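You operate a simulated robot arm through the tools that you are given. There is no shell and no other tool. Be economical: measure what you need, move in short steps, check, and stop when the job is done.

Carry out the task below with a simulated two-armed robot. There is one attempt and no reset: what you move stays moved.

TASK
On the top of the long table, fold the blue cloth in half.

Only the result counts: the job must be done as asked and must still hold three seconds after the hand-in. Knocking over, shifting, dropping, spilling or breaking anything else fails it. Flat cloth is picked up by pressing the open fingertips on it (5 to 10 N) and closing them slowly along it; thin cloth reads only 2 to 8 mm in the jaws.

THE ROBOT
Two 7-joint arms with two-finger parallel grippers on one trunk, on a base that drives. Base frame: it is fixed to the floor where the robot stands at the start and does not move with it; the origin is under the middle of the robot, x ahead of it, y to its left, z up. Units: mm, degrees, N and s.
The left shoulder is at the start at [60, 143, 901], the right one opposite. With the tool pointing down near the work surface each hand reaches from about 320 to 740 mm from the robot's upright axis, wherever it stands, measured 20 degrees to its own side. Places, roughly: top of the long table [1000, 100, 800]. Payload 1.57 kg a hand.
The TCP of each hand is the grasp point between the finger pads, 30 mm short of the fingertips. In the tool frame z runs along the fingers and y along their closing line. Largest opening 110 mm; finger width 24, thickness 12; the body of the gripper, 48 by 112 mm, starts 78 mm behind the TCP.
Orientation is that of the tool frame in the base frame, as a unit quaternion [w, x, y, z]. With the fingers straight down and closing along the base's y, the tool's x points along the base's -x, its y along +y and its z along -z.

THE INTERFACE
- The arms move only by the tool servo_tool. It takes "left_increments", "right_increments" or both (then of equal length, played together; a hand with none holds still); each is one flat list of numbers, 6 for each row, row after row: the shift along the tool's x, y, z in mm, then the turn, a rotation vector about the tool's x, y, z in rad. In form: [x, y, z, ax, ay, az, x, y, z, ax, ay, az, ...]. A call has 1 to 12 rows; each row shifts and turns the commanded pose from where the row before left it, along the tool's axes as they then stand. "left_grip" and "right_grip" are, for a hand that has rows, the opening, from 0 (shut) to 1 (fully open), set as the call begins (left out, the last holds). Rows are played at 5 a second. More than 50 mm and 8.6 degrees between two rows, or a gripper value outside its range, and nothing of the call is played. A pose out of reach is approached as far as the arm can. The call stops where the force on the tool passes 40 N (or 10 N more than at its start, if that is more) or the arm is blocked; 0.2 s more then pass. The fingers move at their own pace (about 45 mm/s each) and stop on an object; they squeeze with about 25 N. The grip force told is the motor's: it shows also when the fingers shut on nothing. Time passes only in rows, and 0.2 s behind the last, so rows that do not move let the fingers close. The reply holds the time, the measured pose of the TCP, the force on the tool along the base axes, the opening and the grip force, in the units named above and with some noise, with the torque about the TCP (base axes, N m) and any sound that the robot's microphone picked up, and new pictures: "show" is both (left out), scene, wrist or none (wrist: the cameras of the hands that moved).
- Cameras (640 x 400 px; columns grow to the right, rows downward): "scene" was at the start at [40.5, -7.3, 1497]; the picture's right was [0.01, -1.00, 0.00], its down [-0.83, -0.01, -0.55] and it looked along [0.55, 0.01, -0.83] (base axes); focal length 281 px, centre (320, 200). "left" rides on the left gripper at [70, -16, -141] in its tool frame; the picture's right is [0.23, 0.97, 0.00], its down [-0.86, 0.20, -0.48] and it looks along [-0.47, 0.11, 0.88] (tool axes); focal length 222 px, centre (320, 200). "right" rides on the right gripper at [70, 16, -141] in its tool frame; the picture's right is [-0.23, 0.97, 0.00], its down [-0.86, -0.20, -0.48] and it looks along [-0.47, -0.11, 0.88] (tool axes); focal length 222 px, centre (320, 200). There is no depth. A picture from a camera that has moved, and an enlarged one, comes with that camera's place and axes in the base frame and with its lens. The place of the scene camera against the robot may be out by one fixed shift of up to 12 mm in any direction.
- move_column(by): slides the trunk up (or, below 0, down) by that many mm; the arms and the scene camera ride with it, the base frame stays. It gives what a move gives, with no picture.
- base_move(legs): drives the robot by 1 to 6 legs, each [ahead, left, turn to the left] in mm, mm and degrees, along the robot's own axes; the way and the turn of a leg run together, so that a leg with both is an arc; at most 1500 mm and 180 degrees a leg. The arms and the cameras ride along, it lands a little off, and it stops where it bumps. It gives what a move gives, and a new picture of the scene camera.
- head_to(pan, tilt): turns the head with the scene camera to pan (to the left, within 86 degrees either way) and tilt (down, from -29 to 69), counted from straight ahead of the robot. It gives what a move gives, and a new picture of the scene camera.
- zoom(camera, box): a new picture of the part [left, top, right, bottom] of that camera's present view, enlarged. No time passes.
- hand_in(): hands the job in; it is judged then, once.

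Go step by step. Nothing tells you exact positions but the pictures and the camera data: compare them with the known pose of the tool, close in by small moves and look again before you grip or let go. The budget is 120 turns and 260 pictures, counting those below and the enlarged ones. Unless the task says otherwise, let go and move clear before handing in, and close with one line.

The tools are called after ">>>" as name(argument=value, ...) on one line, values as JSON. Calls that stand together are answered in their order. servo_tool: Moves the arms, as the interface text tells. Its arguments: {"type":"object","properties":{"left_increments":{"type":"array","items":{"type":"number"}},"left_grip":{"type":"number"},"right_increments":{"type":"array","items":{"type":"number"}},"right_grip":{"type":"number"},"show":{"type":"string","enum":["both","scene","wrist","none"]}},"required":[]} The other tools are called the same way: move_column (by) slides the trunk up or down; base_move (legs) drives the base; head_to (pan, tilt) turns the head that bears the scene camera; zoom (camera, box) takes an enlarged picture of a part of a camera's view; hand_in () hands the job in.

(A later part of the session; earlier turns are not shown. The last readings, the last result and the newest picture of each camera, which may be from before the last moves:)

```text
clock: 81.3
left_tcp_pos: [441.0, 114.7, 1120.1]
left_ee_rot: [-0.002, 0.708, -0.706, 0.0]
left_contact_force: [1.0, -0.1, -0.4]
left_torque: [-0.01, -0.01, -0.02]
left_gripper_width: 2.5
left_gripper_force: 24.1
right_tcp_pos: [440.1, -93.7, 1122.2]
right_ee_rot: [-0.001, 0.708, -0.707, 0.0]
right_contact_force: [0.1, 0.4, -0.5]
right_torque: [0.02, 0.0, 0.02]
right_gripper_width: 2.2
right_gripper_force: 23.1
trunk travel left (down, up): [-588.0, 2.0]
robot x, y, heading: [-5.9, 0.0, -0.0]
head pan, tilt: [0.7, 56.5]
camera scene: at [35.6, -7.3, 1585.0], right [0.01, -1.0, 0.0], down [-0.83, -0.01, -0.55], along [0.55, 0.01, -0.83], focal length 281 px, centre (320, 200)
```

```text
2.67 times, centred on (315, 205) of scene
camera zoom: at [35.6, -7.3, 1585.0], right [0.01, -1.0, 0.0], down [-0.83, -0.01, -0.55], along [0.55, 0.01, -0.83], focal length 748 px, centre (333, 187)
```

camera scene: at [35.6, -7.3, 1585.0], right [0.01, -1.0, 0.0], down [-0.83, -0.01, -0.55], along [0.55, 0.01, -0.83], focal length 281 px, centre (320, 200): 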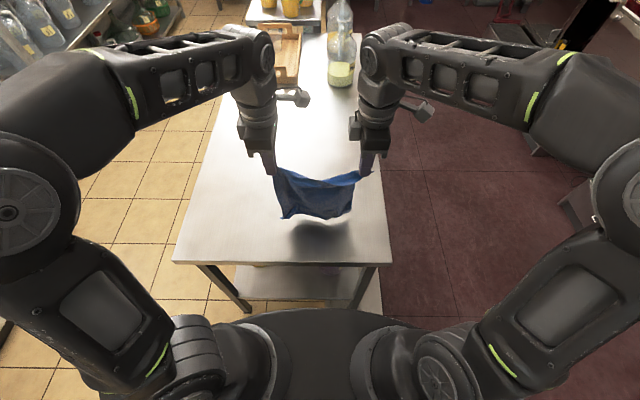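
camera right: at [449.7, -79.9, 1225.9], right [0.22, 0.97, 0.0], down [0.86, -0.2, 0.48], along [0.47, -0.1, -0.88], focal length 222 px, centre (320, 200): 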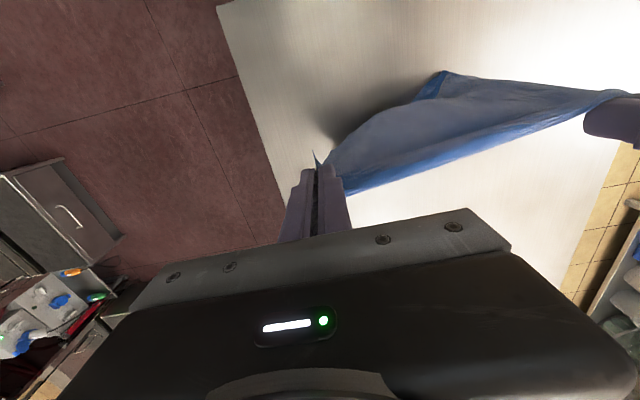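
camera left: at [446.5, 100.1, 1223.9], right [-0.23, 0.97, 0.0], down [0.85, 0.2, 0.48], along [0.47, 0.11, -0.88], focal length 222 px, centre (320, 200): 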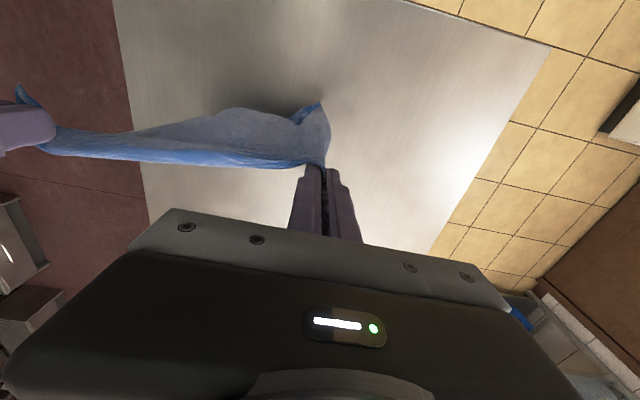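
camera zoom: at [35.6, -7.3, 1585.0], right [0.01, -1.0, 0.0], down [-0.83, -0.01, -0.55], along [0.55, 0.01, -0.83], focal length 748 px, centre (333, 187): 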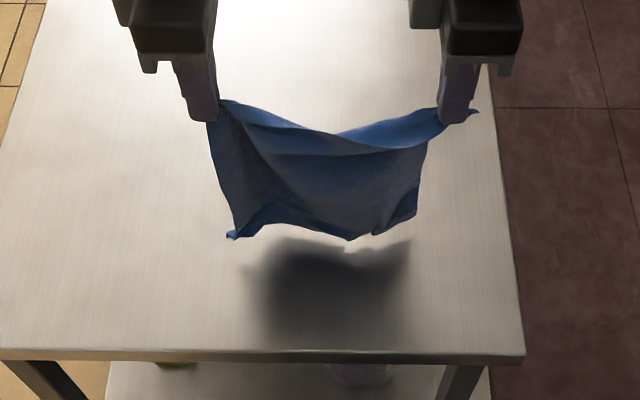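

The lower edge hangs level now. I lower it diagonally away from me to lay the lower half down, and stop where half the cloth is laid.

>>> servo_tool(left_increments=[-1, 0, 15, 0, 0, 0, 0, 0, 15, 0, 0, 0, 0, -12, 15, 0, 0, 0, 0, -14, 14, 0, 0, 0, 0, -14, 14, 0, 0, 0, 0, -14, 14, 0, 0, 0, 0, -14, 14, 0, 0, 0, 0, -14, 14, 0, 0, 0], right_increments=[1, 0, 15, 0, 0, 0, 0, 0, 15, 0, 0, 0, 0, -12, 15, 0, 0, 0, 0, -14, 14, 0, 0, 0, 0, -14, 14, 0, 0, 0, 0, -14, 14, 0, 0, 0, 0, -14, 14, 0, 0, 0, 0, -14, 14, 0, 0, 0], show="scene")

>>> zoom(camera="scene", box=[230, 130, 400, 280])

```text
clock: 83.1
left_tcp_pos: [523.3, 117.9, 1004.8]
left_ee_rot: [-0.002, 0.708, -0.706, 0.0]
left_contact_force: [0.4, -0.1, 0.4]
left_torque: [0.01, 0.02, -0.04]
left_gripper_width: 3.0
left_gripper_force: 24.3
right_tcp_pos: [522.3, -94.0, 1008.0]
right_ee_rot: [0.001, 0.708, -0.706, 0.001]
right_contact_force: [0.3, 0.0, -0.1]
right_torque: [0.02, 0.0, 0.02]
right_gripper_width: 1.8
right_gripper_force: 23.4
trunk travel left (down, up): [-588.0, 2.0]
robot x, y, heading: [-3.4, -2.0, -0.3]
head pan, tilt: [0.7, 56.5]
camera scene: at [36.5, -7.3, 1585.0], right [0.01, -1.0, 0.0], down [-0.83, -0.01, -0.55], along [0.55, 0.01, -0.83], focal length 281 px, centre (320, 200)
```

scene: 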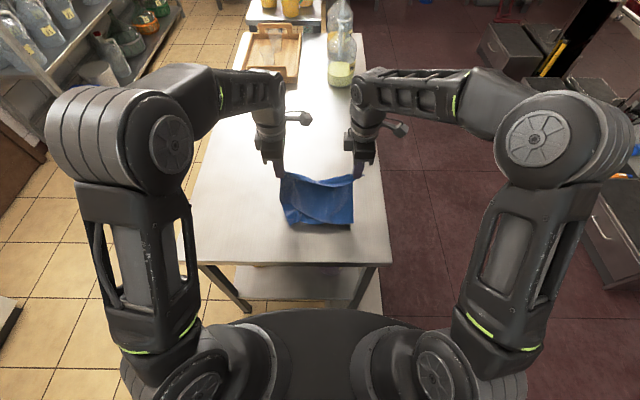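

```text
2.67 times, centred on (315, 205) of scene
camera zoom: at [36.5, -7.3, 1585.0], right [0.01, -1.0, 0.0], down [-0.83, -0.01, -0.55], along [0.55, 0.01, -0.83], focal length 748 px, centre (333, 187)
```

zoom: 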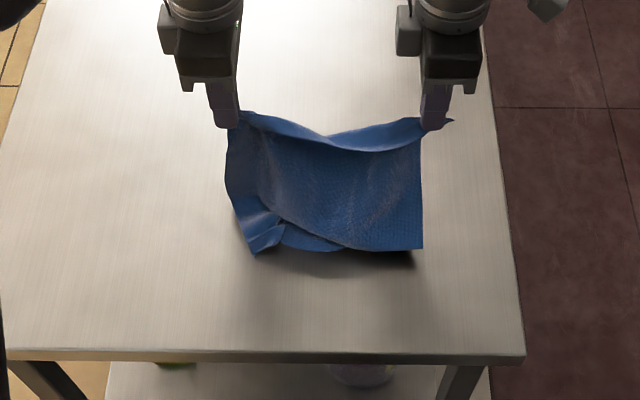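

>>> zoom(camera="scene", box=[275, 165, 355, 235])

>>> zoom(camera="left", box=[0, 0, 640, 400])

>>> zoom(camera="right", box=[0, 0, 640, 400])

```text
5.71 times, centred on (315, 200) of scene
camera zoom: at [36.5, -7.3, 1585.0], right [0.01, -1.0, 0.0], down [-0.83, -0.01, -0.55], along [0.55, 0.01, -0.83], focal length 1604 px, centre (349, 200)
```

zoom: 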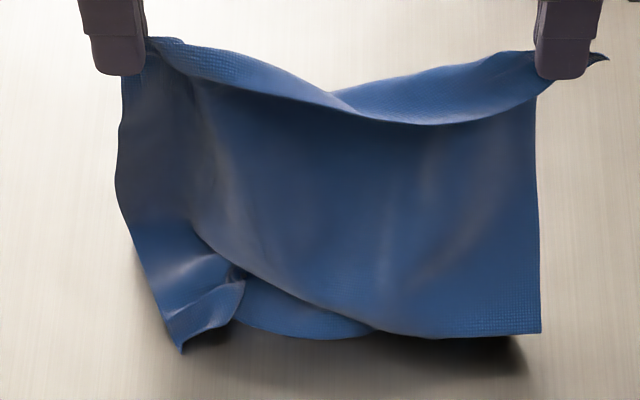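

```text
1.00 times, centred on (320, 200) of left (not enlarged: the box is as wide or as high as the picture)
camera zoom: at [538.7, 47.0, 1146.3], right [-0.97, -0.23, 0.0], down [-0.2, 0.85, 0.48], along [-0.11, 0.47, -0.88], focal length 222 px, centre (320, 200)
```

zoom: 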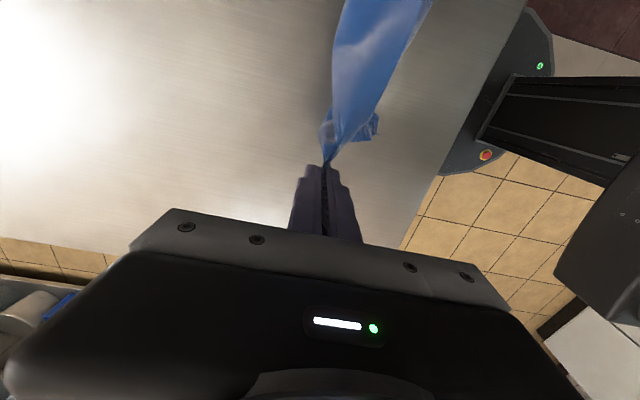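

```text
1.00 times, centred on (320, 200) of right (not enlarged: the box is as wide or as high as the picture)
camera zoom: at [505.2, -164.0, 1149.5], right [-0.97, 0.22, 0.0], down [0.2, 0.86, 0.48], along [0.11, 0.47, -0.88], focal length 222 px, centre (320, 200)
```

zoom: 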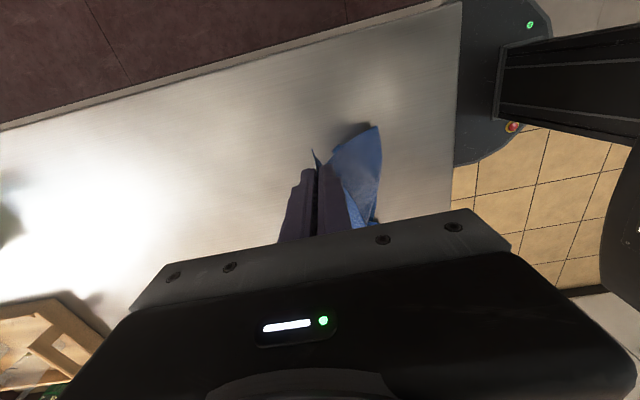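

The lower-left corner is crumpled, so I lift it off again and lay it flat toward me as before (that came out straight), then release and regrasp properly at the far edge.

>>> servo_tool(left_increments=[0, -10, -38, 0, 0, 0, 0, -14, -38, 0, 0, 0, 0, -14, -38, 0, 0, 0, 0, -14, 0, 0, 0, 0, 0, 0, 30, 0, 0, 0, 0, 0, -30, 0, 0, 0, 0, 0, 30, 0, 0, 0, 0, 0, -30, 0, 0, 0, 0, 0, 0, 0, 0, 0, 0, 0, 0, 0, 0, 0], right_increments=[0, -10, -38, 0, 0, 0, 0, -14, -38, 0, 0, 0, 0, -14, -38, 0, 0, 0, 0, -14, 0, 0, 0, 0, 0, 0, 30, 0, 0, 0, 0, 0, -30, 0, 0, 0, 0, 0, 30, 0, 0, 0, 0, 0, -30, 0, 0, 0, 0, 0, 0, 0, 0, 0, 0, 0, 0, 0, 0, 0], show="scene")

>>> zoom(camera="scene", box=[250, 110, 380, 220])

```text
clock: 85.3
left_tcp_pos: [574.7, 116.6, 1120.1]
left_ee_rot: [-0.003, 0.707, -0.707, 0.001]
left_contact_force: [-0.7, -0.1, 0.1]
left_torque: [0.0, -0.01, 0.0]
left_gripper_width: 2.9
left_gripper_force: 23.7
right_tcp_pos: [572.3, -92.8, 1123.2]
right_ee_rot: [-0.001, 0.709, -0.706, 0.0]
right_contact_force: [-0.3, -0.8, 0.0]
right_torque: [-0.06, 0.01, 0.01]
right_gripper_width: 2.2
right_gripper_force: 23.6
trunk travel left (down, up): [-588.0, 2.0]
robot x, y, heading: [-4.3, 1.9, 0.0]
head pan, tilt: [0.7, 56.5]
camera scene: at [34.5, -7.0, 1585.0], right [0.01, -1.0, 0.0], down [-0.83, -0.01, -0.55], along [0.55, 0.01, -0.83], focal length 281 px, centre (320, 200)
```

scene: 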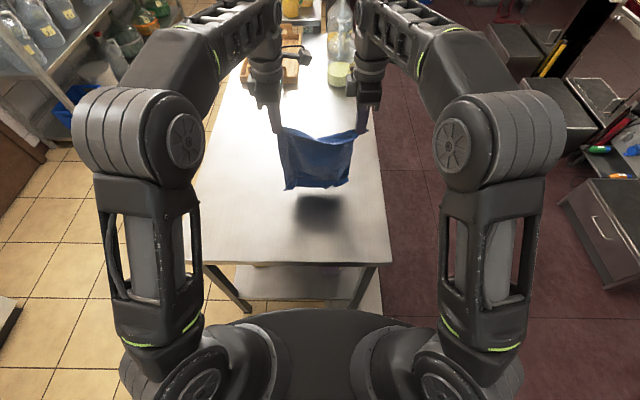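

```text
3.64 times, centred on (315, 165) of scene
camera zoom: at [34.5, -7.0, 1585.0], right [0.01, -1.0, 0.0], down [-0.83, -0.01, -0.55], along [0.55, 0.01, -0.83], focal length 1020 px, centre (338, 327)
```

zoom: 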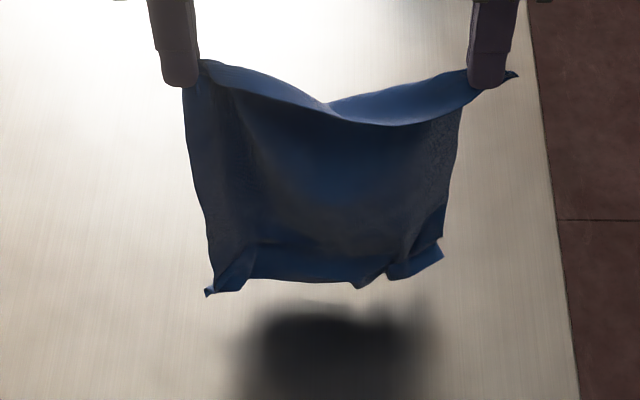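

The hang is clean and symmetric now. I raise slightly, carry it back to x≈405, and this time lay it down while moving away from me from the first touch, so the lower edge trails flat.

>>> servo_tool(left_increments=[0, 10, -5, 0, 0, 0, 0, 18, -10, 0, 0, 0, 0, 20, -10, 0, 0, 0, 0, 20, 0, 0, 0, 0, 0, 20, 0, 0, 0, 0, 0, 20, 0, 0, 0, 0, 0, 20, 0, 0, 0, 0, 0, 20, 0, 0, 0, 0, 0, 16, 0, 0, 0, 0, 0, 6, 0, 0, 0, 0, 0, 0, 0, 0, 0, 0, 0, 0, 0, 0, 0, 0], right_increments=[0, 10, -5, 0, 0, 0, 0, 18, -10, 0, 0, 0, 0, 20, -10, 0, 0, 0, 0, 20, 0, 0, 0, 0, 0, 20, 0, 0, 0, 0, 0, 20, 0, 0, 0, 0, 0, 20, 0, 0, 0, 0, 0, 20, 0, 0, 0, 0, 0, 16, 0, 0, 0, 0, 0, 6, 0, 0, 0, 0, 0, 0, 0, 0, 0, 0, 0, 0, 0, 0, 0, 0], show="none")

>>> zoom(camera="scene", box=[230, 150, 400, 290])

```text
clock: 87.9
left_tcp_pos: [404.5, 115.4, 1145.6]
left_ee_rot: [-0.002, 0.708, -0.706, -0.001]
left_contact_force: [0.2, -0.7, 0.1]
left_torque: [-0.02, 0.0, 0.01]
left_gripper_width: 2.9
left_gripper_force: 23.8
right_tcp_pos: [403.0, -94.9, 1147.1]
right_ee_rot: [0.0, 0.709, -0.706, 0.0]
right_contact_force: [0.5, -0.4, -0.4]
right_torque: [-0.02, -0.03, 0.02]
right_gripper_width: 1.9
right_gripper_force: 23.5
trunk travel left (down, up): [-588.0, 2.0]
robot x, y, heading: [-6.7, 0.4, -0.4]
head pan, tilt: [0.7, 56.5]
```

```text
2.86 times, centred on (315, 220) of scene
camera zoom: at [35.3, -7.3, 1585.0], right [0.01, -1.0, 0.0], down [-0.83, -0.01, -0.55], along [0.55, 0.01, -0.83], focal length 802 px, centre (334, 143)
```

zoom: 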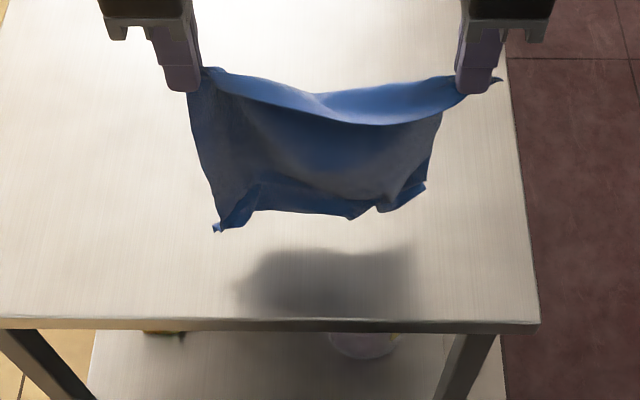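

>>> servo_tool(left_increments=[0, -10, 14, 0, 0, 0, 0, -12, 14, 0, 0, 0, 0, -20, 18, 0, 0, 0, 0, -20, 18, 0, 0, 0, 0, -20, 18, 0, 0, 0, 0, -20, 18, 0, 0, 0], right_increments=[0, -10, 14, 0, 0, 0, 0, -12, 14, 0, 0, 0, 0, -20, 18, 0, 0, 0, 0, -20, 18, 0, 0, 0, 0, -20, 18, 0, 0, 0, 0, -20, 18, 0, 0, 0], show="none")

>>> zoom(camera="scene", box=[250, 150, 380, 250])

```text
clock: 89.3
left_tcp_pos: [508.1, 117.2, 1044.4]
left_ee_rot: [-0.001, 0.707, -0.707, 0.0]
left_contact_force: [0.6, 0.8, -0.7]
left_torque: [0.02, 0.03, -0.02]
left_gripper_width: 2.7
left_gripper_force: 24.1
right_tcp_pos: [505.0, -94.1, 1045.6]
right_ee_rot: [0.0, 0.708, -0.706, 0.0]
right_contact_force: [0.0, 0.9, -0.6]
right_torque: [-0.02, 0.03, -0.02]
right_gripper_width: 2.0
right_gripper_force: 23.5
trunk travel left (down, up): [-588.0, 2.0]
robot x, y, heading: [-8.3, -1.3, -0.3]
head pan, tilt: [0.7, 56.5]
```

```text
4.00 times, centred on (315, 200) of scene
camera zoom: at [36.9, -7.4, 1585.0], right [0.01, -1.0, 0.0], down [-0.83, -0.01, -0.55], along [0.55, 0.01, -0.83], focal length 1122 px, centre (340, 200)
```

zoom: 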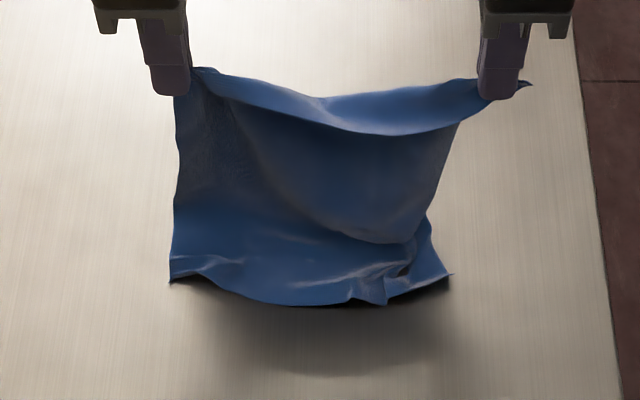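

Much better: the lower part trails out smoothly. I continue to the half-laid position.

>>> servo_tool(left_increments=[0, -20, 13, 0, 0, 0, 0, -20, 14, 0, 0, 0, 0, -20, 15, 0, 0, 0, 0, -20, 15, 0, 0, 0, 0, -16, 15, 0, 0, 0], right_increments=[0, -20, 13, 0, 0, 0, 0, -20, 14, 0, 0, 0, 0, -20, 15, 0, 0, 0, 0, -20, 15, 0, 0, 0, 0, -16, 15, 0, 0, 0], show="scene")

>>> zoom(camera="scene", box=[250, 130, 380, 230])

```text
clock: 90.5
left_tcp_pos: [602.7, 116.4, 972.3]
left_ee_rot: [-0.002, 0.708, -0.707, -0.001]
left_contact_force: [1.1, 1.1, 0.5]
left_torque: [0.0, 0.01, 0.0]
left_gripper_width: 2.7
left_gripper_force: 23.9
right_tcp_pos: [602.5, -93.4, 974.4]
right_ee_rot: [0.0, 0.708, -0.706, 0.0]
right_contact_force: [0.1, 0.9, 0.0]
right_torque: [0.03, 0.04, 0.01]
right_gripper_width: 1.9
right_gripper_force: 23.8
trunk travel left (down, up): [-588.0, 2.0]
robot x, y, heading: [-6.9, 1.3, -0.2]
head pan, tilt: [0.7, 56.5]
camera scene: at [36.9, -7.3, 1585.0], right [0.01, -1.0, 0.0], down [-0.83, -0.01, -0.55], along [0.55, 0.01, -0.83], focal length 281 px, centre (320, 200)
```

scene: 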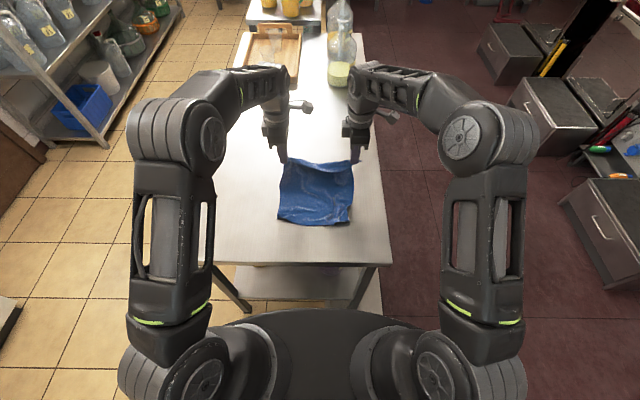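

```text
4.00 times, centred on (315, 180) of scene
camera zoom: at [36.9, -7.3, 1585.0], right [0.01, -1.0, 0.0], down [-0.83, -0.01, -0.55], along [0.55, 0.01, -0.83], focal length 1122 px, centre (340, 280)
```

zoom: 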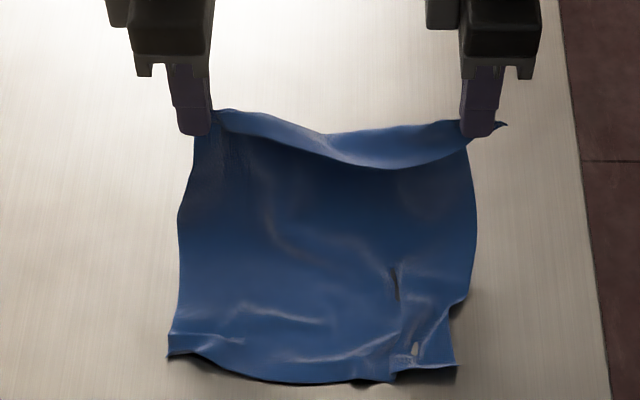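

The lower half lies well, with only a small crease at its right corner. I pull a little further and lower so that the drag straightens it before folding back.

>>> servo_tool(left_increments=[0, -18, 21, 0, 0, 0, 0, -18, 21, 0, 0, 0, 0, -15, 20, 0, 0, 0, 0, -15, 20, 0, 0, 0, 0, -10, 10, 0, 0, 0, 0, -10, 8, 0, 0, 0, 0, -10, 0, 0, 0, 0], right_increments=[0, -18, 21, 0, 0, 0, 0, -18, 21, 0, 0, 0, 0, -15, 20, 0, 0, 0, 0, -15, 20, 0, 0, 0, 0, -10, 10, 0, 0, 0, 0, -10, 8, 0, 0, 0, 0, -10, 0, 0, 0, 0], show="scene")

>>> zoom(camera="scene", box=[250, 130, 380, 230])

```text
clock: 92.1
left_tcp_pos: [696.9, 119.0, 873.2]
left_ee_rot: [-0.002, 0.709, -0.706, 0.001]
left_contact_force: [0.1, 0.1, 0.9]
left_torque: [-0.01, -0.01, 0.03]
left_gripper_width: 2.5
left_gripper_force: 23.9
right_tcp_pos: [686.6, -93.6, 873.6]
right_ee_rot: [0.0, 0.708, -0.706, 0.0]
right_contact_force: [0.0, -0.4, -0.6]
right_torque: [0.0, 0.06, -0.01]
right_gripper_width: 1.9
right_gripper_force: 23.8
right hand out of reach, approached as far as the arm can: row 7
trunk travel left (down, up): [-588.0, 2.0]
robot x, y, heading: [-6.5, -0.3, 0.1]
head pan, tilt: [0.7, 56.5]
camera scene: at [35.5, -7.2, 1585.0], right [0.01, -1.0, 0.0], down [-0.83, -0.01, -0.55], along [0.55, 0.01, -0.83], focal length 281 px, centre (320, 200)
```

scene: 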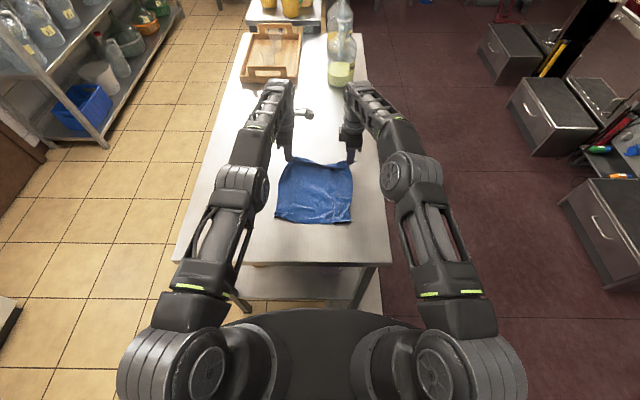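

```text
4.00 times, centred on (315, 180) of scene
camera zoom: at [35.5, -7.2, 1585.0], right [0.01, -1.0, 0.0], down [-0.83, -0.01, -0.55], along [0.55, 0.01, -0.83], focal length 1122 px, centre (340, 280)
```

zoom: 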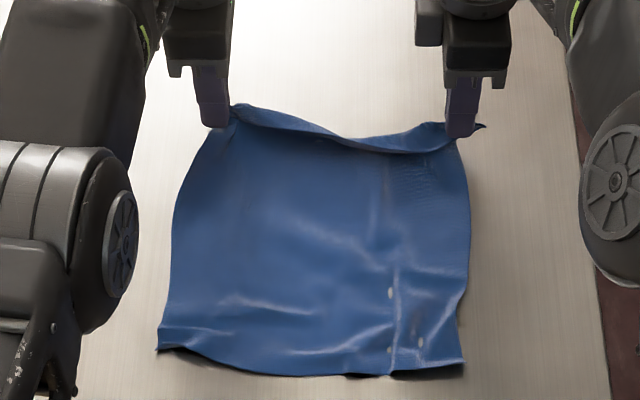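

The cloth is nearly flat, and the hands hold the far edge with the sheet leaving the right way. I lift and carry that edge back toward me in an arc about the midline x≈616.

>>> servo_tool(left_increments=[0, 4, -26, 0, 0, 0, 0, 6, -26, 0, 0, 0, 0, 13, -29, 0, 0, 0, 0, 18, -7, 0, 0, 0, 0, 18, -7, 0, 0, 0, 0, 20, 0, 0, 0, 0, 0, 21, 0, 0, 0, 0, 0, 19, 7, 0, 0, 0, 0, 19, 7, 0, 0, 0], right_increments=[0, 1, -26, 0, 0, 0, 0, 2, -26, 0, 0, 0, 0, 11, -29, 0, 0, 0, 0, 18, -7, 0, 0, 0, 0, 18, -7, 0, 0, 0, 0, 20, 0, 0, 0, 0, 0, 21, 0, 0, 0, 0, 0, 19, 7, 0, 0, 0, 0, 19, 7, 0, 0, 0], show="scene")

>>> zoom(camera="scene", box=[250, 130, 380, 230])

```text
clock: 94.1
left_tcp_pos: [558.1, 116.2, 954.2]
left_ee_rot: [-0.003, 0.707, -0.707, 0.0]
left_contact_force: [-0.7, -0.3, 0.3]
left_torque: [0.0, -0.02, -0.04]
left_gripper_width: 2.6
left_gripper_force: 24.0
right_tcp_pos: [557.2, -94.3, 957.2]
right_ee_rot: [-0.001, 0.708, -0.706, 0.0]
right_contact_force: [-0.5, 1.0, 0.5]
right_torque: [0.02, -0.04, -0.02]
right_gripper_width: 2.0
right_gripper_force: 23.3
trunk travel left (down, up): [-588.0, 2.0]
robot x, y, heading: [-2.6, 4.9, 0.1]
head pan, tilt: [0.7, 56.5]
camera scene: at [34.3, -7.4, 1585.1], right [0.01, -1.0, 0.0], down [-0.83, -0.01, -0.55], along [0.55, 0.01, -0.83], focal length 281 px, centre (320, 200)
```

scene: 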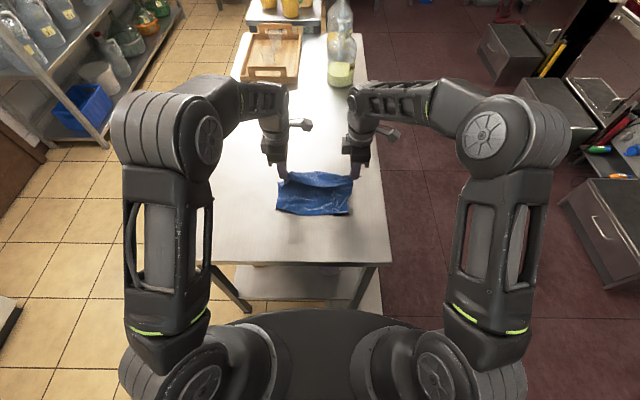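

```text
4.00 times, centred on (315, 180) of scene
camera zoom: at [34.3, -7.4, 1585.1], right [0.01, -1.0, 0.0], down [-0.83, -0.01, -0.55], along [0.55, 0.01, -0.83], focal length 1122 px, centre (340, 280)
```

zoom: 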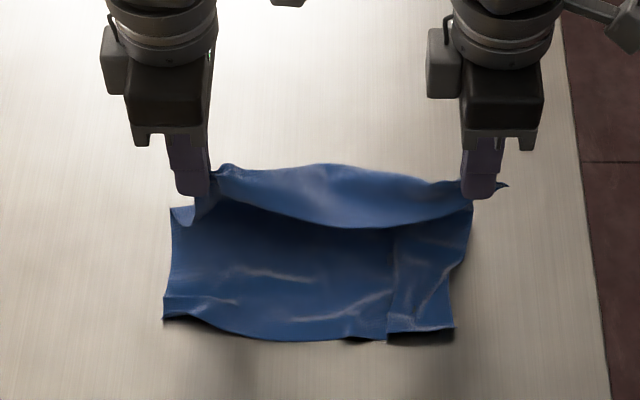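

The lower layer slipped forward a bit, so the near edge is now at x≈497 and there is slack again. I swing back to x≈665 to roll the fold line out to the new midline x≈643, then return on a taut arc.

>>> servo_tool(left_increments=[0, -25, -12, 0, 0, 0, 0, -30, -6, 0, 0, 0, 0, -30, 0, 0, 0, 0, 0, -22, 0, 0, 0, 0, 0, 14, 0, 0, 0, 0, 0, 14, 0, 0, 0, 0, 0, 15, 0, 0, 0, 0, 0, 15, 4, 0, 0, 0, 0, 15, 5, 0, 0, 0, 0, 13, 8, 0, 0, 0, 0, 14, 9, 0, 0, 0], right_increments=[0, -25, -12, 0, 0, 0, 0, -30, -6, 0, 0, 0, 0, -30, 0, 0, 0, 0, 0, -22, 0, 0, 0, 0, 0, 14, 0, 0, 0, 0, 0, 14, 0, 0, 0, 0, 0, 15, 0, 0, 0, 0, 0, 15, 4, 0, 0, 0, 0, 15, 5, 0, 0, 0, 0, 13, 8, 0, 0, 0, 0, 14, 9, 0, 0, 0], show="none")

>>> zoom(camera="scene", box=[250, 130, 380, 230])

```text
clock: 96.5
left_tcp_pos: [567.6, 117.3, 947.6]
left_ee_rot: [-0.002, 0.708, -0.706, 0.0]
left_contact_force: [0.3, -0.5, -0.4]
left_torque: [-0.06, -0.01, -0.03]
left_gripper_width: 2.7
left_gripper_force: 23.9
right_tcp_pos: [563.8, -94.7, 949.1]
right_ee_rot: [-0.001, 0.708, -0.706, 0.0]
right_contact_force: [-0.3, 0.2, 0.0]
right_torque: [-0.01, -0.02, 0.02]
right_gripper_width: 2.1
right_gripper_force: 23.4
trunk travel left (down, up): [-588.0, 2.0]
robot x, y, heading: [-6.4, -0.9, 0.1]
head pan, tilt: [0.7, 56.5]
```

```text
4.00 times, centred on (315, 180) of scene
camera zoom: at [34.7, -7.4, 1585.0], right [0.01, -1.0, 0.0], down [-0.83, -0.01, -0.55], along [0.55, 0.01, -0.83], focal length 1122 px, centre (340, 280)
```

zoom: 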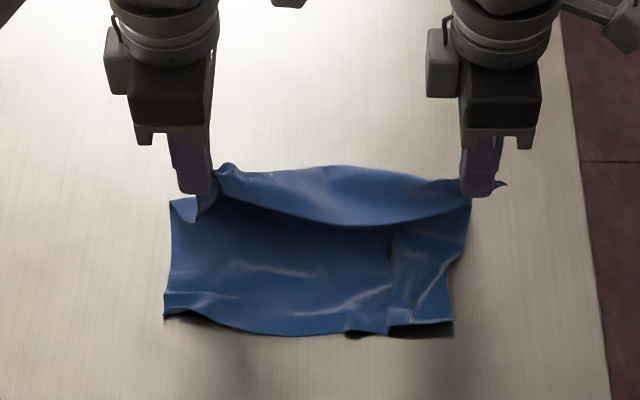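

The fold line still creeps about 20 mm short because the sheet loops around the fingertips. I compensate by rolling out further and lower before returning.

>>> servo_tool(left_increments=[0, -25, -20, 0, 0, 0, 0, -30, -5, 0, 0, 0, 0, -30, 10, 0, 0, 0, 0, -22, 19, 0, 0, 0, 0, 12, -4, 0, 0, 0, 0, 13, -4, 0, 0, 0, 0, 13, -1, 0, 0, 0, 0, 14, 0, 0, 0, 0, 0, 14, 2, 0, 0, 0, 0, 15, 2, 0, 0, 0, 0, 13, 7, 0, 0, 0, 0, 14, 7, 0, 0, 0], right_increments=[0, -25, -20, 0, 0, 0, 0, -30, -5, 0, 0, 0, 0, -30, 10, 0, 0, 0, 0, -24, 19, 0, 0, 0, 0, 12, -4, 0, 0, 0, 0, 13, -4, 0, 0, 0, 0, 13, -1, 0, 0, 0, 0, 14, 0, 0, 0, 0, 0, 14, 2, 0, 0, 0, 0, 15, 2, 0, 0, 0, 0, 13, 7, 0, 0, 0, 0, 14, 7, 0, 0, 0], show="none")

>>> zoom(camera="scene", box=[250, 130, 380, 230])

```text
clock: 99.1
left_tcp_pos: [566.7, 117.6, 933.2]
left_ee_rot: [-0.003, 0.708, -0.707, 0.0]
left_contact_force: [-0.2, -1.2, 0.8]
left_torque: [0.02, -0.04, -0.02]
left_gripper_width: 2.8
left_gripper_force: 24.1
right_tcp_pos: [565.7, -94.6, 935.1]
right_ee_rot: [0.001, 0.709, -0.705, 0.0]
right_contact_force: [-0.6, -0.4, 0.2]
right_torque: [0.03, 0.01, 0.01]
right_gripper_width: 2.0
right_gripper_force: 23.7
trunk travel left (down, up): [-588.0, 2.0]
robot x, y, heading: [-2.4, -1.7, -0.1]
head pan, tilt: [0.7, 56.5]
```

```text
4.00 times, centred on (315, 180) of scene
camera zoom: at [34.8, -7.4, 1585.0], right [0.01, -1.0, 0.0], down [-0.83, -0.01, -0.55], along [0.55, 0.01, -0.83], focal length 1122 px, centre (340, 280)
```

zoom: 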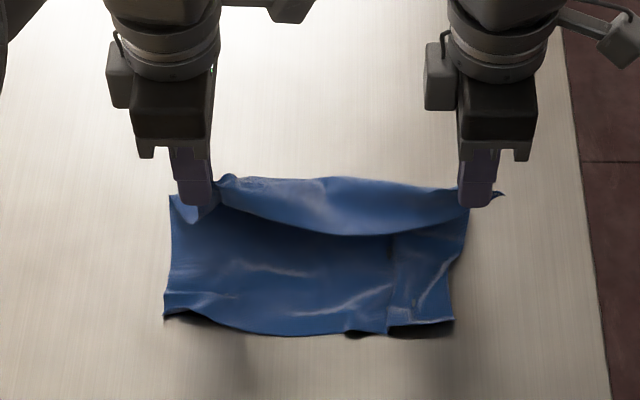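

>>> servo_tool(left_increments=[0, 10, 18, 0, 0, 0, 0, 10, 18, 0, 0, 0, 0, 8, 18, 0, 0, 0, 0, 6, 14, 0, 0, 0], right_increments=[0, 10, 18, 0, 0, 0, 0, 10, 18, 0, 0, 0, 0, 8, 18, 0, 0, 0, 0, 6, 14, 0, 0, 0], show="scene")

>>> zoom(camera="scene", box=[260, 150, 370, 230])

```text
clock: 100.1
left_tcp_pos: [533.3, 117.8, 865.2]
left_ee_rot: [-0.002, 0.708, -0.706, 0.0]
left_contact_force: [-0.1, 0.6, 0.4]
left_torque: [0.02, 0.04, -0.02]
left_gripper_width: 2.5
left_gripper_force: 23.4
right_tcp_pos: [530.9, -94.5, 867.2]
right_ee_rot: [0.0, 0.708, -0.706, 0.001]
right_contact_force: [0.1, 0.1, 0.4]
right_torque: [0.01, -0.01, 0.0]
right_gripper_width: 2.2
right_gripper_force: 23.5
trunk travel left (down, up): [-588.0, 2.0]
robot x, y, heading: [-2.5, 3.0, 0.1]
head pan, tilt: [0.7, 56.5]
camera scene: at [35.6, -7.3, 1585.0], right [0.01, -1.0, 0.0], down [-0.83, -0.01, -0.55], along [0.55, 0.01, -0.83], focal length 281 px, centre (320, 200)
```

scene: 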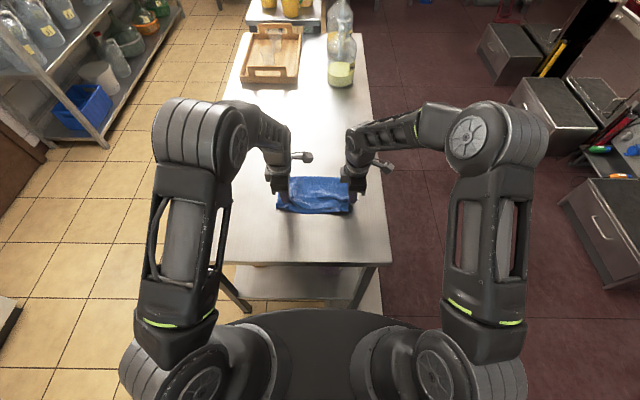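

```text
5.00 times, centred on (315, 190) of scene
camera zoom: at [35.6, -7.3, 1585.0], right [0.01, -1.0, 0.0], down [-0.83, -0.01, -0.55], along [0.55, 0.01, -0.83], focal length 1403 px, centre (345, 250)
```

zoom: 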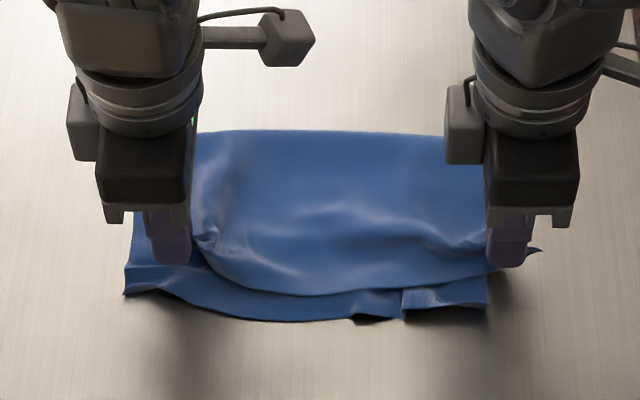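

Excellent: this is a true fold now, with the upper edge lying just behind the lower near edge and the fold at x≈635. I move 11 mm nearer, set down and release.

>>> servo_tool(left_increments=[0, 6, 4, 0, 0, 0, 0, 6, 6, 0, 0, 0, 0, 0, 2, 0, 0, 0], right_increments=[0, 5, 4, 0, 0, 0, 0, 5, 6, 0, 0, 0, 0, 0, 3, 0, 0, 0], show="none")

>>> servo_tool(left_increments=[0, 0, 0, 0, 0, 0, 0, 0, 0, 0, 0, 0, 0, 0, -6, 0, 0, 0, 0, 0, -20, 0, 0, 0, 0, 0, -40, 0, 0, 0, 0, 0, -40, 0, 0, 0, -45, 0, 0, 0, 0, 0], right_increments=[0, 0, 0, 0, 0, 0, 0, 0, 0, 0, 0, 0, 0, 0, -6, 0, 0, 0, 0, 0, -20, 0, 0, 0, 0, 0, -40, 0, 0, 0, 0, 0, -40, 0, 0, 0, 45, 0, 0, 0, 0, 0], left_grip=0.2, right_grip=0.2, show="scene")

>>> zoom(camera="scene", box=[260, 150, 370, 230])

```text
clock: 100.9
left_tcp_pos: [520.8, 117.0, 853.7]
left_ee_rot: [-0.002, 0.708, -0.706, 0.0]
left_contact_force: [0.1, 1.1, -0.2]
left_torque: [0.0, 0.01, -0.02]
left_gripper_width: 2.6
left_gripper_force: 23.9
right_tcp_pos: [521.3, -94.4, 853.5]
right_ee_rot: [-0.001, 0.709, -0.706, 0.0]
right_contact_force: [-0.4, 0.4, -0.4]
right_torque: [0.0, -0.01, -0.01]
right_gripper_width: 2.0
right_gripper_force: 23.6
trunk travel left (down, up): [-588.0, 2.0]
robot x, y, heading: [-1.8, -1.1, -0.1]
head pan, tilt: [0.7, 56.5]
```

```text
clock: 102.5
left_tcp_pos: [519.6, 162.7, 960.1]
left_ee_rot: [-0.001, 0.708, -0.707, 0.0]
left_contact_force: [0.5, 0.0, 0.4]
left_torque: [0.01, 0.02, 0.02]
left_gripper_width: 22.1
left_gripper_force: 0.1
right_tcp_pos: [521.2, -139.5, 960.0]
right_ee_rot: [0.0, 0.708, -0.706, -0.001]
right_contact_force: [-0.5, 0.0, -1.4]
right_torque: [-0.01, 0.03, 0.01]
right_gripper_width: 22.0
right_gripper_force: 0.1
trunk travel left (down, up): [-588.0, 2.0]
robot x, y, heading: [-7.5, -2.8, -0.1]
head pan, tilt: [0.7, 56.5]
camera scene: at [35.7, -7.3, 1585.0], right [0.01, -1.0, 0.0], down [-0.83, -0.01, -0.55], along [0.55, 0.01, -0.83], focal length 281 px, centre (320, 200)
```

scene: 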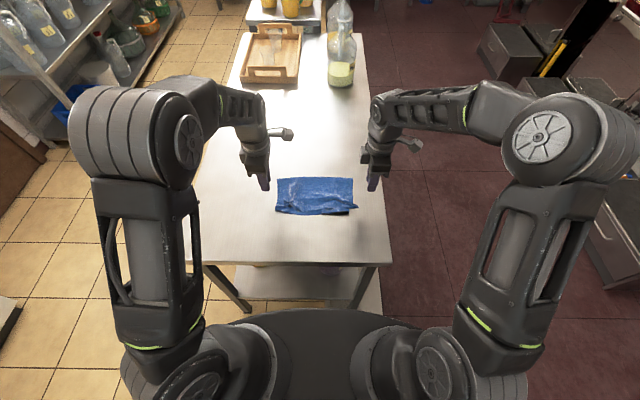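

```text
5.00 times, centred on (315, 190) of scene
camera zoom: at [35.7, -7.3, 1585.0], right [0.01, -1.0, 0.0], down [-0.83, -0.01, -0.55], along [0.55, 0.01, -0.83], focal length 1403 px, centre (345, 250)
```

zoom: 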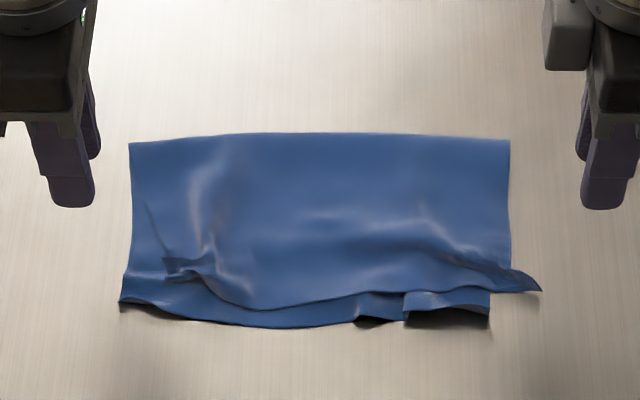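

The fold holds. The upper-left corner is a bit bunched and the lower-right corner has a small pleat, so I look closely before tidying.

>>> zoom(camera="scene", box=[268, 170, 318, 220])

>>> zoom(camera="scene", box=[318, 170, 373, 220])

>>> zoom(camera="left", box=[160, 0, 640, 250])

>>> zoom(camera="right", box=[160, 0, 640, 250])

```text
8.00 times, centred on (293, 195) of scene
camera zoom: at [35.7, -7.3, 1585.0], right [0.01, -1.0, 0.0], down [-0.83, -0.01, -0.55], along [0.55, 0.01, -0.83], focal length 2245 px, centre (536, 240)
```

zoom: 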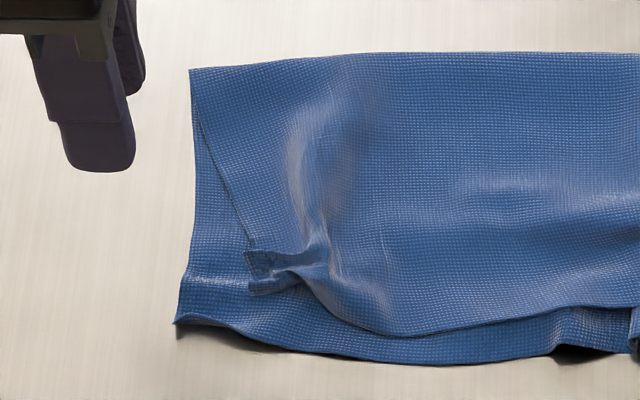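

```text
8.00 times, centred on (346, 195) of scene
camera zoom: at [35.7, -7.3, 1585.0], right [0.01, -1.0, 0.0], down [-0.83, -0.01, -0.55], along [0.55, 0.01, -0.83], focal length 2245 px, centre (116, 240)
```

zoom: 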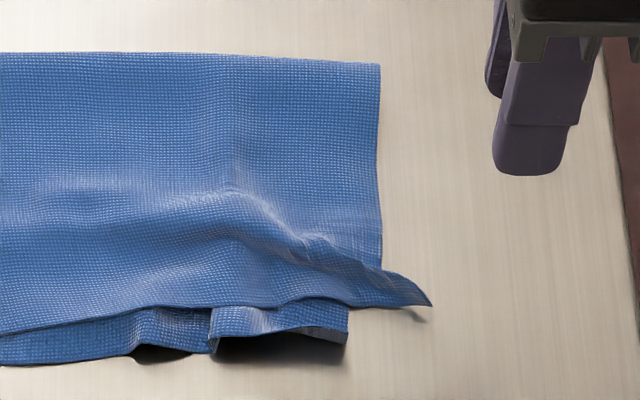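

```text
1.33 times, centred on (400, 125) of left
camera zoom: at [534.8, 92.2, 1101.0], right [-0.97, -0.23, 0.0], down [-0.2, 0.85, 0.48], along [-0.11, 0.47, -0.88], focal length 296 px, centre (213, 300)
```

zoom: 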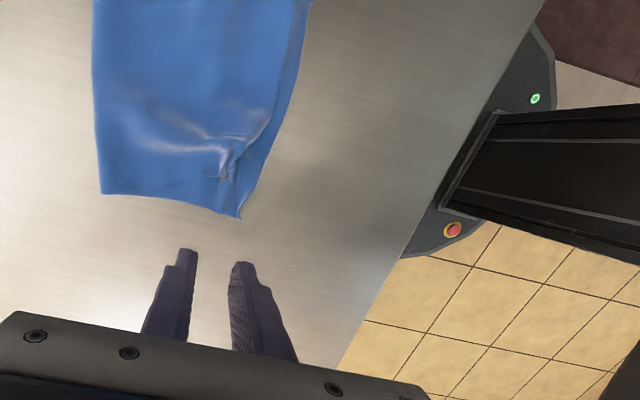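

```text
1.33 times, centred on (400, 125) of right
camera zoom: at [505.0, -209.1, 1102.7], right [-0.97, 0.22, 0.0], down [0.2, 0.86, 0.48], along [0.11, 0.47, -0.88], focal length 296 px, centre (213, 300)
```

zoom: 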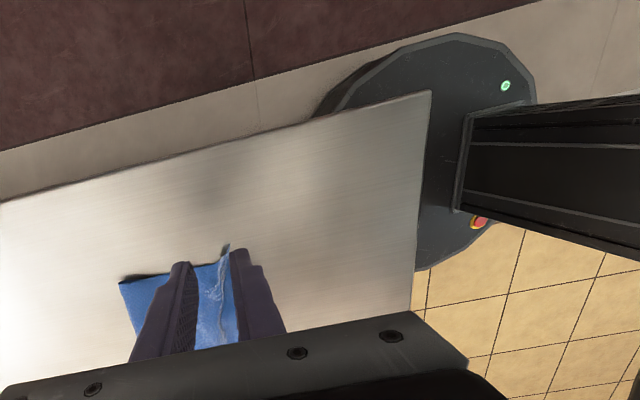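

I tidy the upper-left corner: regrip its small tab at about (521, 112) with the left hand and draw it outward.

>>> servo_tool(left_increments=[25, 0, 35, 0, 0, 0, 26, -2, 35, 0, 0, 0], left_grip=0.24, show="none")

>>> zoom(camera="left", box=[200, 60, 440, 210])

```text
clock: 103.1
left_tcp_pos: [524.1, 111.4, 890.7]
left_ee_rot: [-0.002, 0.708, -0.706, 0.0]
left_contact_force: [0.8, 0.4, -0.5]
left_torque: [-0.02, -0.01, -0.03]
left_gripper_width: 26.2
left_gripper_force: 0.1
right_tcp_pos: [522.5, -138.9, 960.8]
right_ee_rot: [0.0, 0.709, -0.706, 0.0]
right_contact_force: [1.3, -0.9, 0.3]
right_torque: [0.01, 0.0, 0.01]
right_gripper_width: 21.9
right_gripper_force: 0.1
trunk travel left (down, up): [-588.0, 2.0]
robot x, y, heading: [-4.7, -2.6, -0.0]
head pan, tilt: [0.7, 56.5]
```

```text
2.67 times, centred on (320, 135) of left
camera zoom: at [538.0, 41.6, 1030.1], right [-0.97, -0.23, 0.0], down [-0.2, 0.85, 0.48], along [-0.11, 0.47, -0.88], focal length 592 px, centre (320, 373)
```

zoom: 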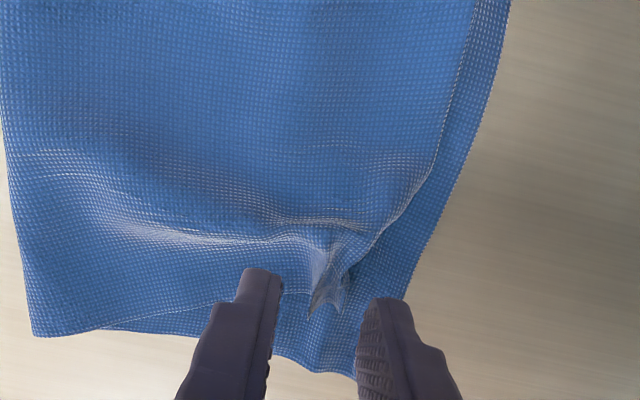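

>>> servo_tool(left_increments=[-2, 4, 18, 0, 0, 0, 0, 0, 17, 0, 0, 0, 0, 0, 1, 0, 0, 0], show="none")

>>> servo_tool(left_increments=[0, 0, 0, 0, 0, 0, 0, 0, 0, 0, 0, 0, 0, 0, 0, 0, 0, 0], left_grip=0, show="none")

>>> zoom(camera="left", box=[200, 60, 440, 210])

```text
clock: 103.9
left_tcp_pos: [519.2, 113.1, 853.1]
left_ee_rot: [-0.002, 0.708, -0.706, 0.0]
left_contact_force: [-0.2, -0.1, -0.5]
left_torque: [0.04, -0.02, -0.01]
left_gripper_width: 26.3
left_gripper_force: 0.1
right_tcp_pos: [521.8, -138.6, 960.8]
right_ee_rot: [0.0, 0.708, -0.706, 0.0]
right_contact_force: [0.4, 0.1, 0.5]
right_torque: [-0.01, 0.01, -0.02]
right_gripper_width: 21.8
right_gripper_force: 0.0
trunk travel left (down, up): [-588.0, 2.0]
robot x, y, heading: [-4.0, -2.0, -0.1]
head pan, tilt: [0.7, 56.5]
```

```text
clock: 104.7
left_tcp_pos: [518.8, 114.0, 852.7]
left_ee_rot: [-0.002, 0.707, -0.707, -0.001]
left_contact_force: [0.2, -0.5, 0.6]
left_torque: [-0.02, 0.0, 0.0]
left_gripper_width: 2.6
left_gripper_force: 23.7
right_tcp_pos: [522.2, -138.5, 960.8]
right_ee_rot: [0.0, 0.709, -0.706, 0.0]
right_contact_force: [-0.3, -0.4, 0.6]
right_torque: [-0.01, 0.0, 0.0]
right_gripper_width: 22.0
right_gripper_force: 0.1
trunk travel left (down, up): [-588.0, 2.0]
robot x, y, heading: [-4.6, -1.7, 0.2]
head pan, tilt: [0.7, 56.5]
```

```text
2.67 times, centred on (320, 135) of left
camera zoom: at [533.9, 42.9, 994.3], right [-0.97, -0.23, 0.0], down [-0.2, 0.85, 0.48], along [-0.11, 0.47, -0.88], focal length 592 px, centre (320, 373)
```

zoom: 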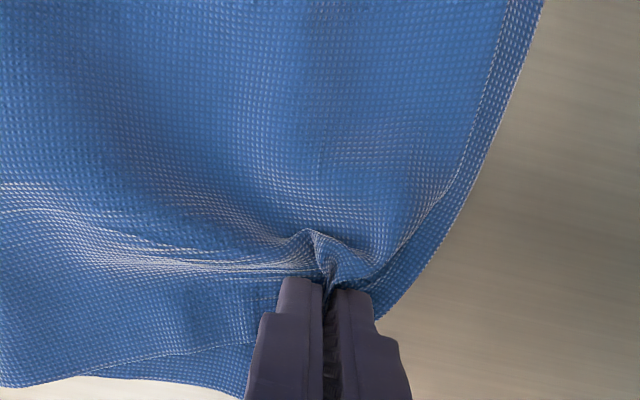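

>>> servo_tool(left_increments=[0, 0, -7, 0, 0, 0, -11, 8, 0, 0, 0, 0, -11, 8, 0, 0, 0, 0, 0, 0, 6, 0, 0, 0], show="none")

>>> zoom(camera="scene", box=[260, 150, 370, 230])

>>> zoom(camera="left", box=[160, 0, 480, 220])

```text
clock: 105.7
left_tcp_pos: [502.5, 134.8, 853.8]
left_ee_rot: [-0.002, 0.708, -0.707, -0.001]
left_contact_force: [-0.1, 0.4, 1.3]
left_torque: [0.03, 0.01, 0.0]
left_gripper_width: 2.7
left_gripper_force: 24.0
right_tcp_pos: [522.4, -138.1, 959.7]
right_ee_rot: [0.0, 0.708, -0.706, 0.0]
right_contact_force: [0.4, 0.8, 0.2]
right_torque: [0.02, 0.01, 0.0]
right_gripper_width: 21.9
right_gripper_force: 0.0
trunk travel left (down, up): [-588.0, 2.0]
robot x, y, heading: [-5.0, 0.4, -0.4]
head pan, tilt: [0.7, 56.5]
```

```text
5.00 times, centred on (315, 190) of scene
camera zoom: at [35.6, -7.4, 1585.0], right [0.01, -1.0, 0.0], down [-0.83, -0.01, -0.55], along [0.55, 0.01, -0.83], focal length 1403 px, centre (345, 250)
```

zoom: 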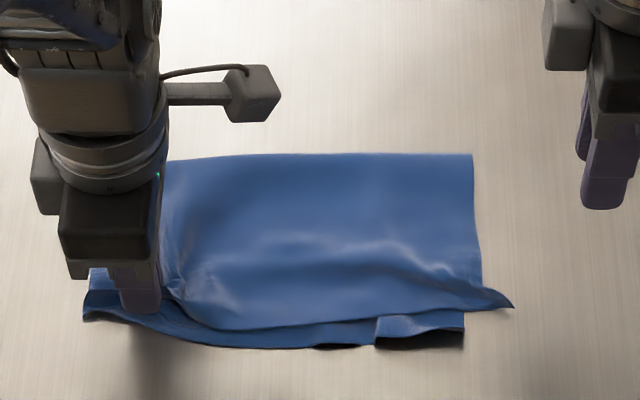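

```text
1.82 times, centred on (320, 110) of left
camera zoom: at [518.1, 65.0, 995.1], right [-0.97, -0.23, 0.0], down [-0.2, 0.85, 0.48], along [-0.11, 0.47, -0.88], focal length 404 px, centre (320, 364)
```

zoom: 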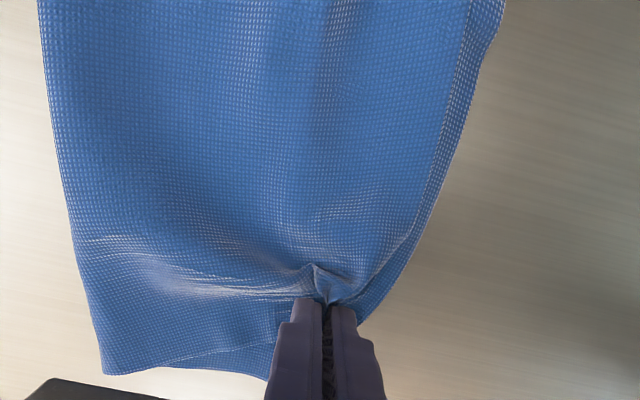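

The whole cloth moved along rather than just that corner, so nothing changed between the layers. I release the left hand and go for the pleat in the lower layer's right corner with the right hand.

>>> servo_tool(left_increments=[0, 0, 0, 0, 0, 0, 0, 0, 0, 0, 0, 0, 0, 0, -8, 0, 0, 0, 0, 0, -30, 0, 0, 0, -30, 0, -40, 0, 0, 0, -40, 0, -20, 0, 0, 0], left_grip=0.2, show="scene")

>>> zoom(camera="scene", box=[255, 160, 365, 230])

```text
clock: 107.1
left_tcp_pos: [502.4, 205.1, 954.2]
left_ee_rot: [-0.002, 0.707, -0.707, 0.001]
left_contact_force: [0.4, -0.2, 0.2]
left_torque: [-0.01, -0.01, 0.0]
left_gripper_width: 22.0
left_gripper_force: 0.2
right_tcp_pos: [521.9, -138.8, 960.6]
right_ee_rot: [0.0, 0.708, -0.706, 0.001]
right_contact_force: [0.0, -0.1, -0.2]
right_torque: [0.0, -0.01, 0.04]
right_gripper_width: 21.9
right_gripper_force: 0.0
trunk travel left (down, up): [-588.0, 2.0]
robot x, y, heading: [-5.8, -2.6, -0.1]
head pan, tilt: [0.7, 56.5]
camera scene: at [35.2, -6.5, 1585.0], right [0.01, -1.0, 0.0], down [-0.83, -0.01, -0.55], along [0.55, 0.01, -0.83], focal length 281 px, centre (320, 200)
```

scene: 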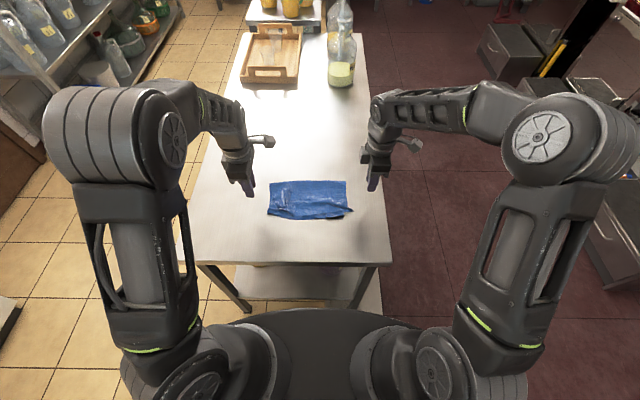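

```text
5.71 times, centred on (310, 195) of scene
camera zoom: at [35.2, -6.5, 1585.0], right [0.01, -1.0, 0.0], down [-0.83, -0.01, -0.55], along [0.55, 0.01, -0.83], focal length 1604 px, centre (377, 229)
```

zoom: 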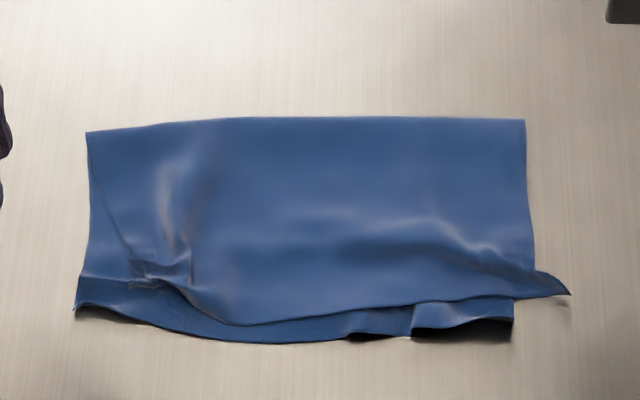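

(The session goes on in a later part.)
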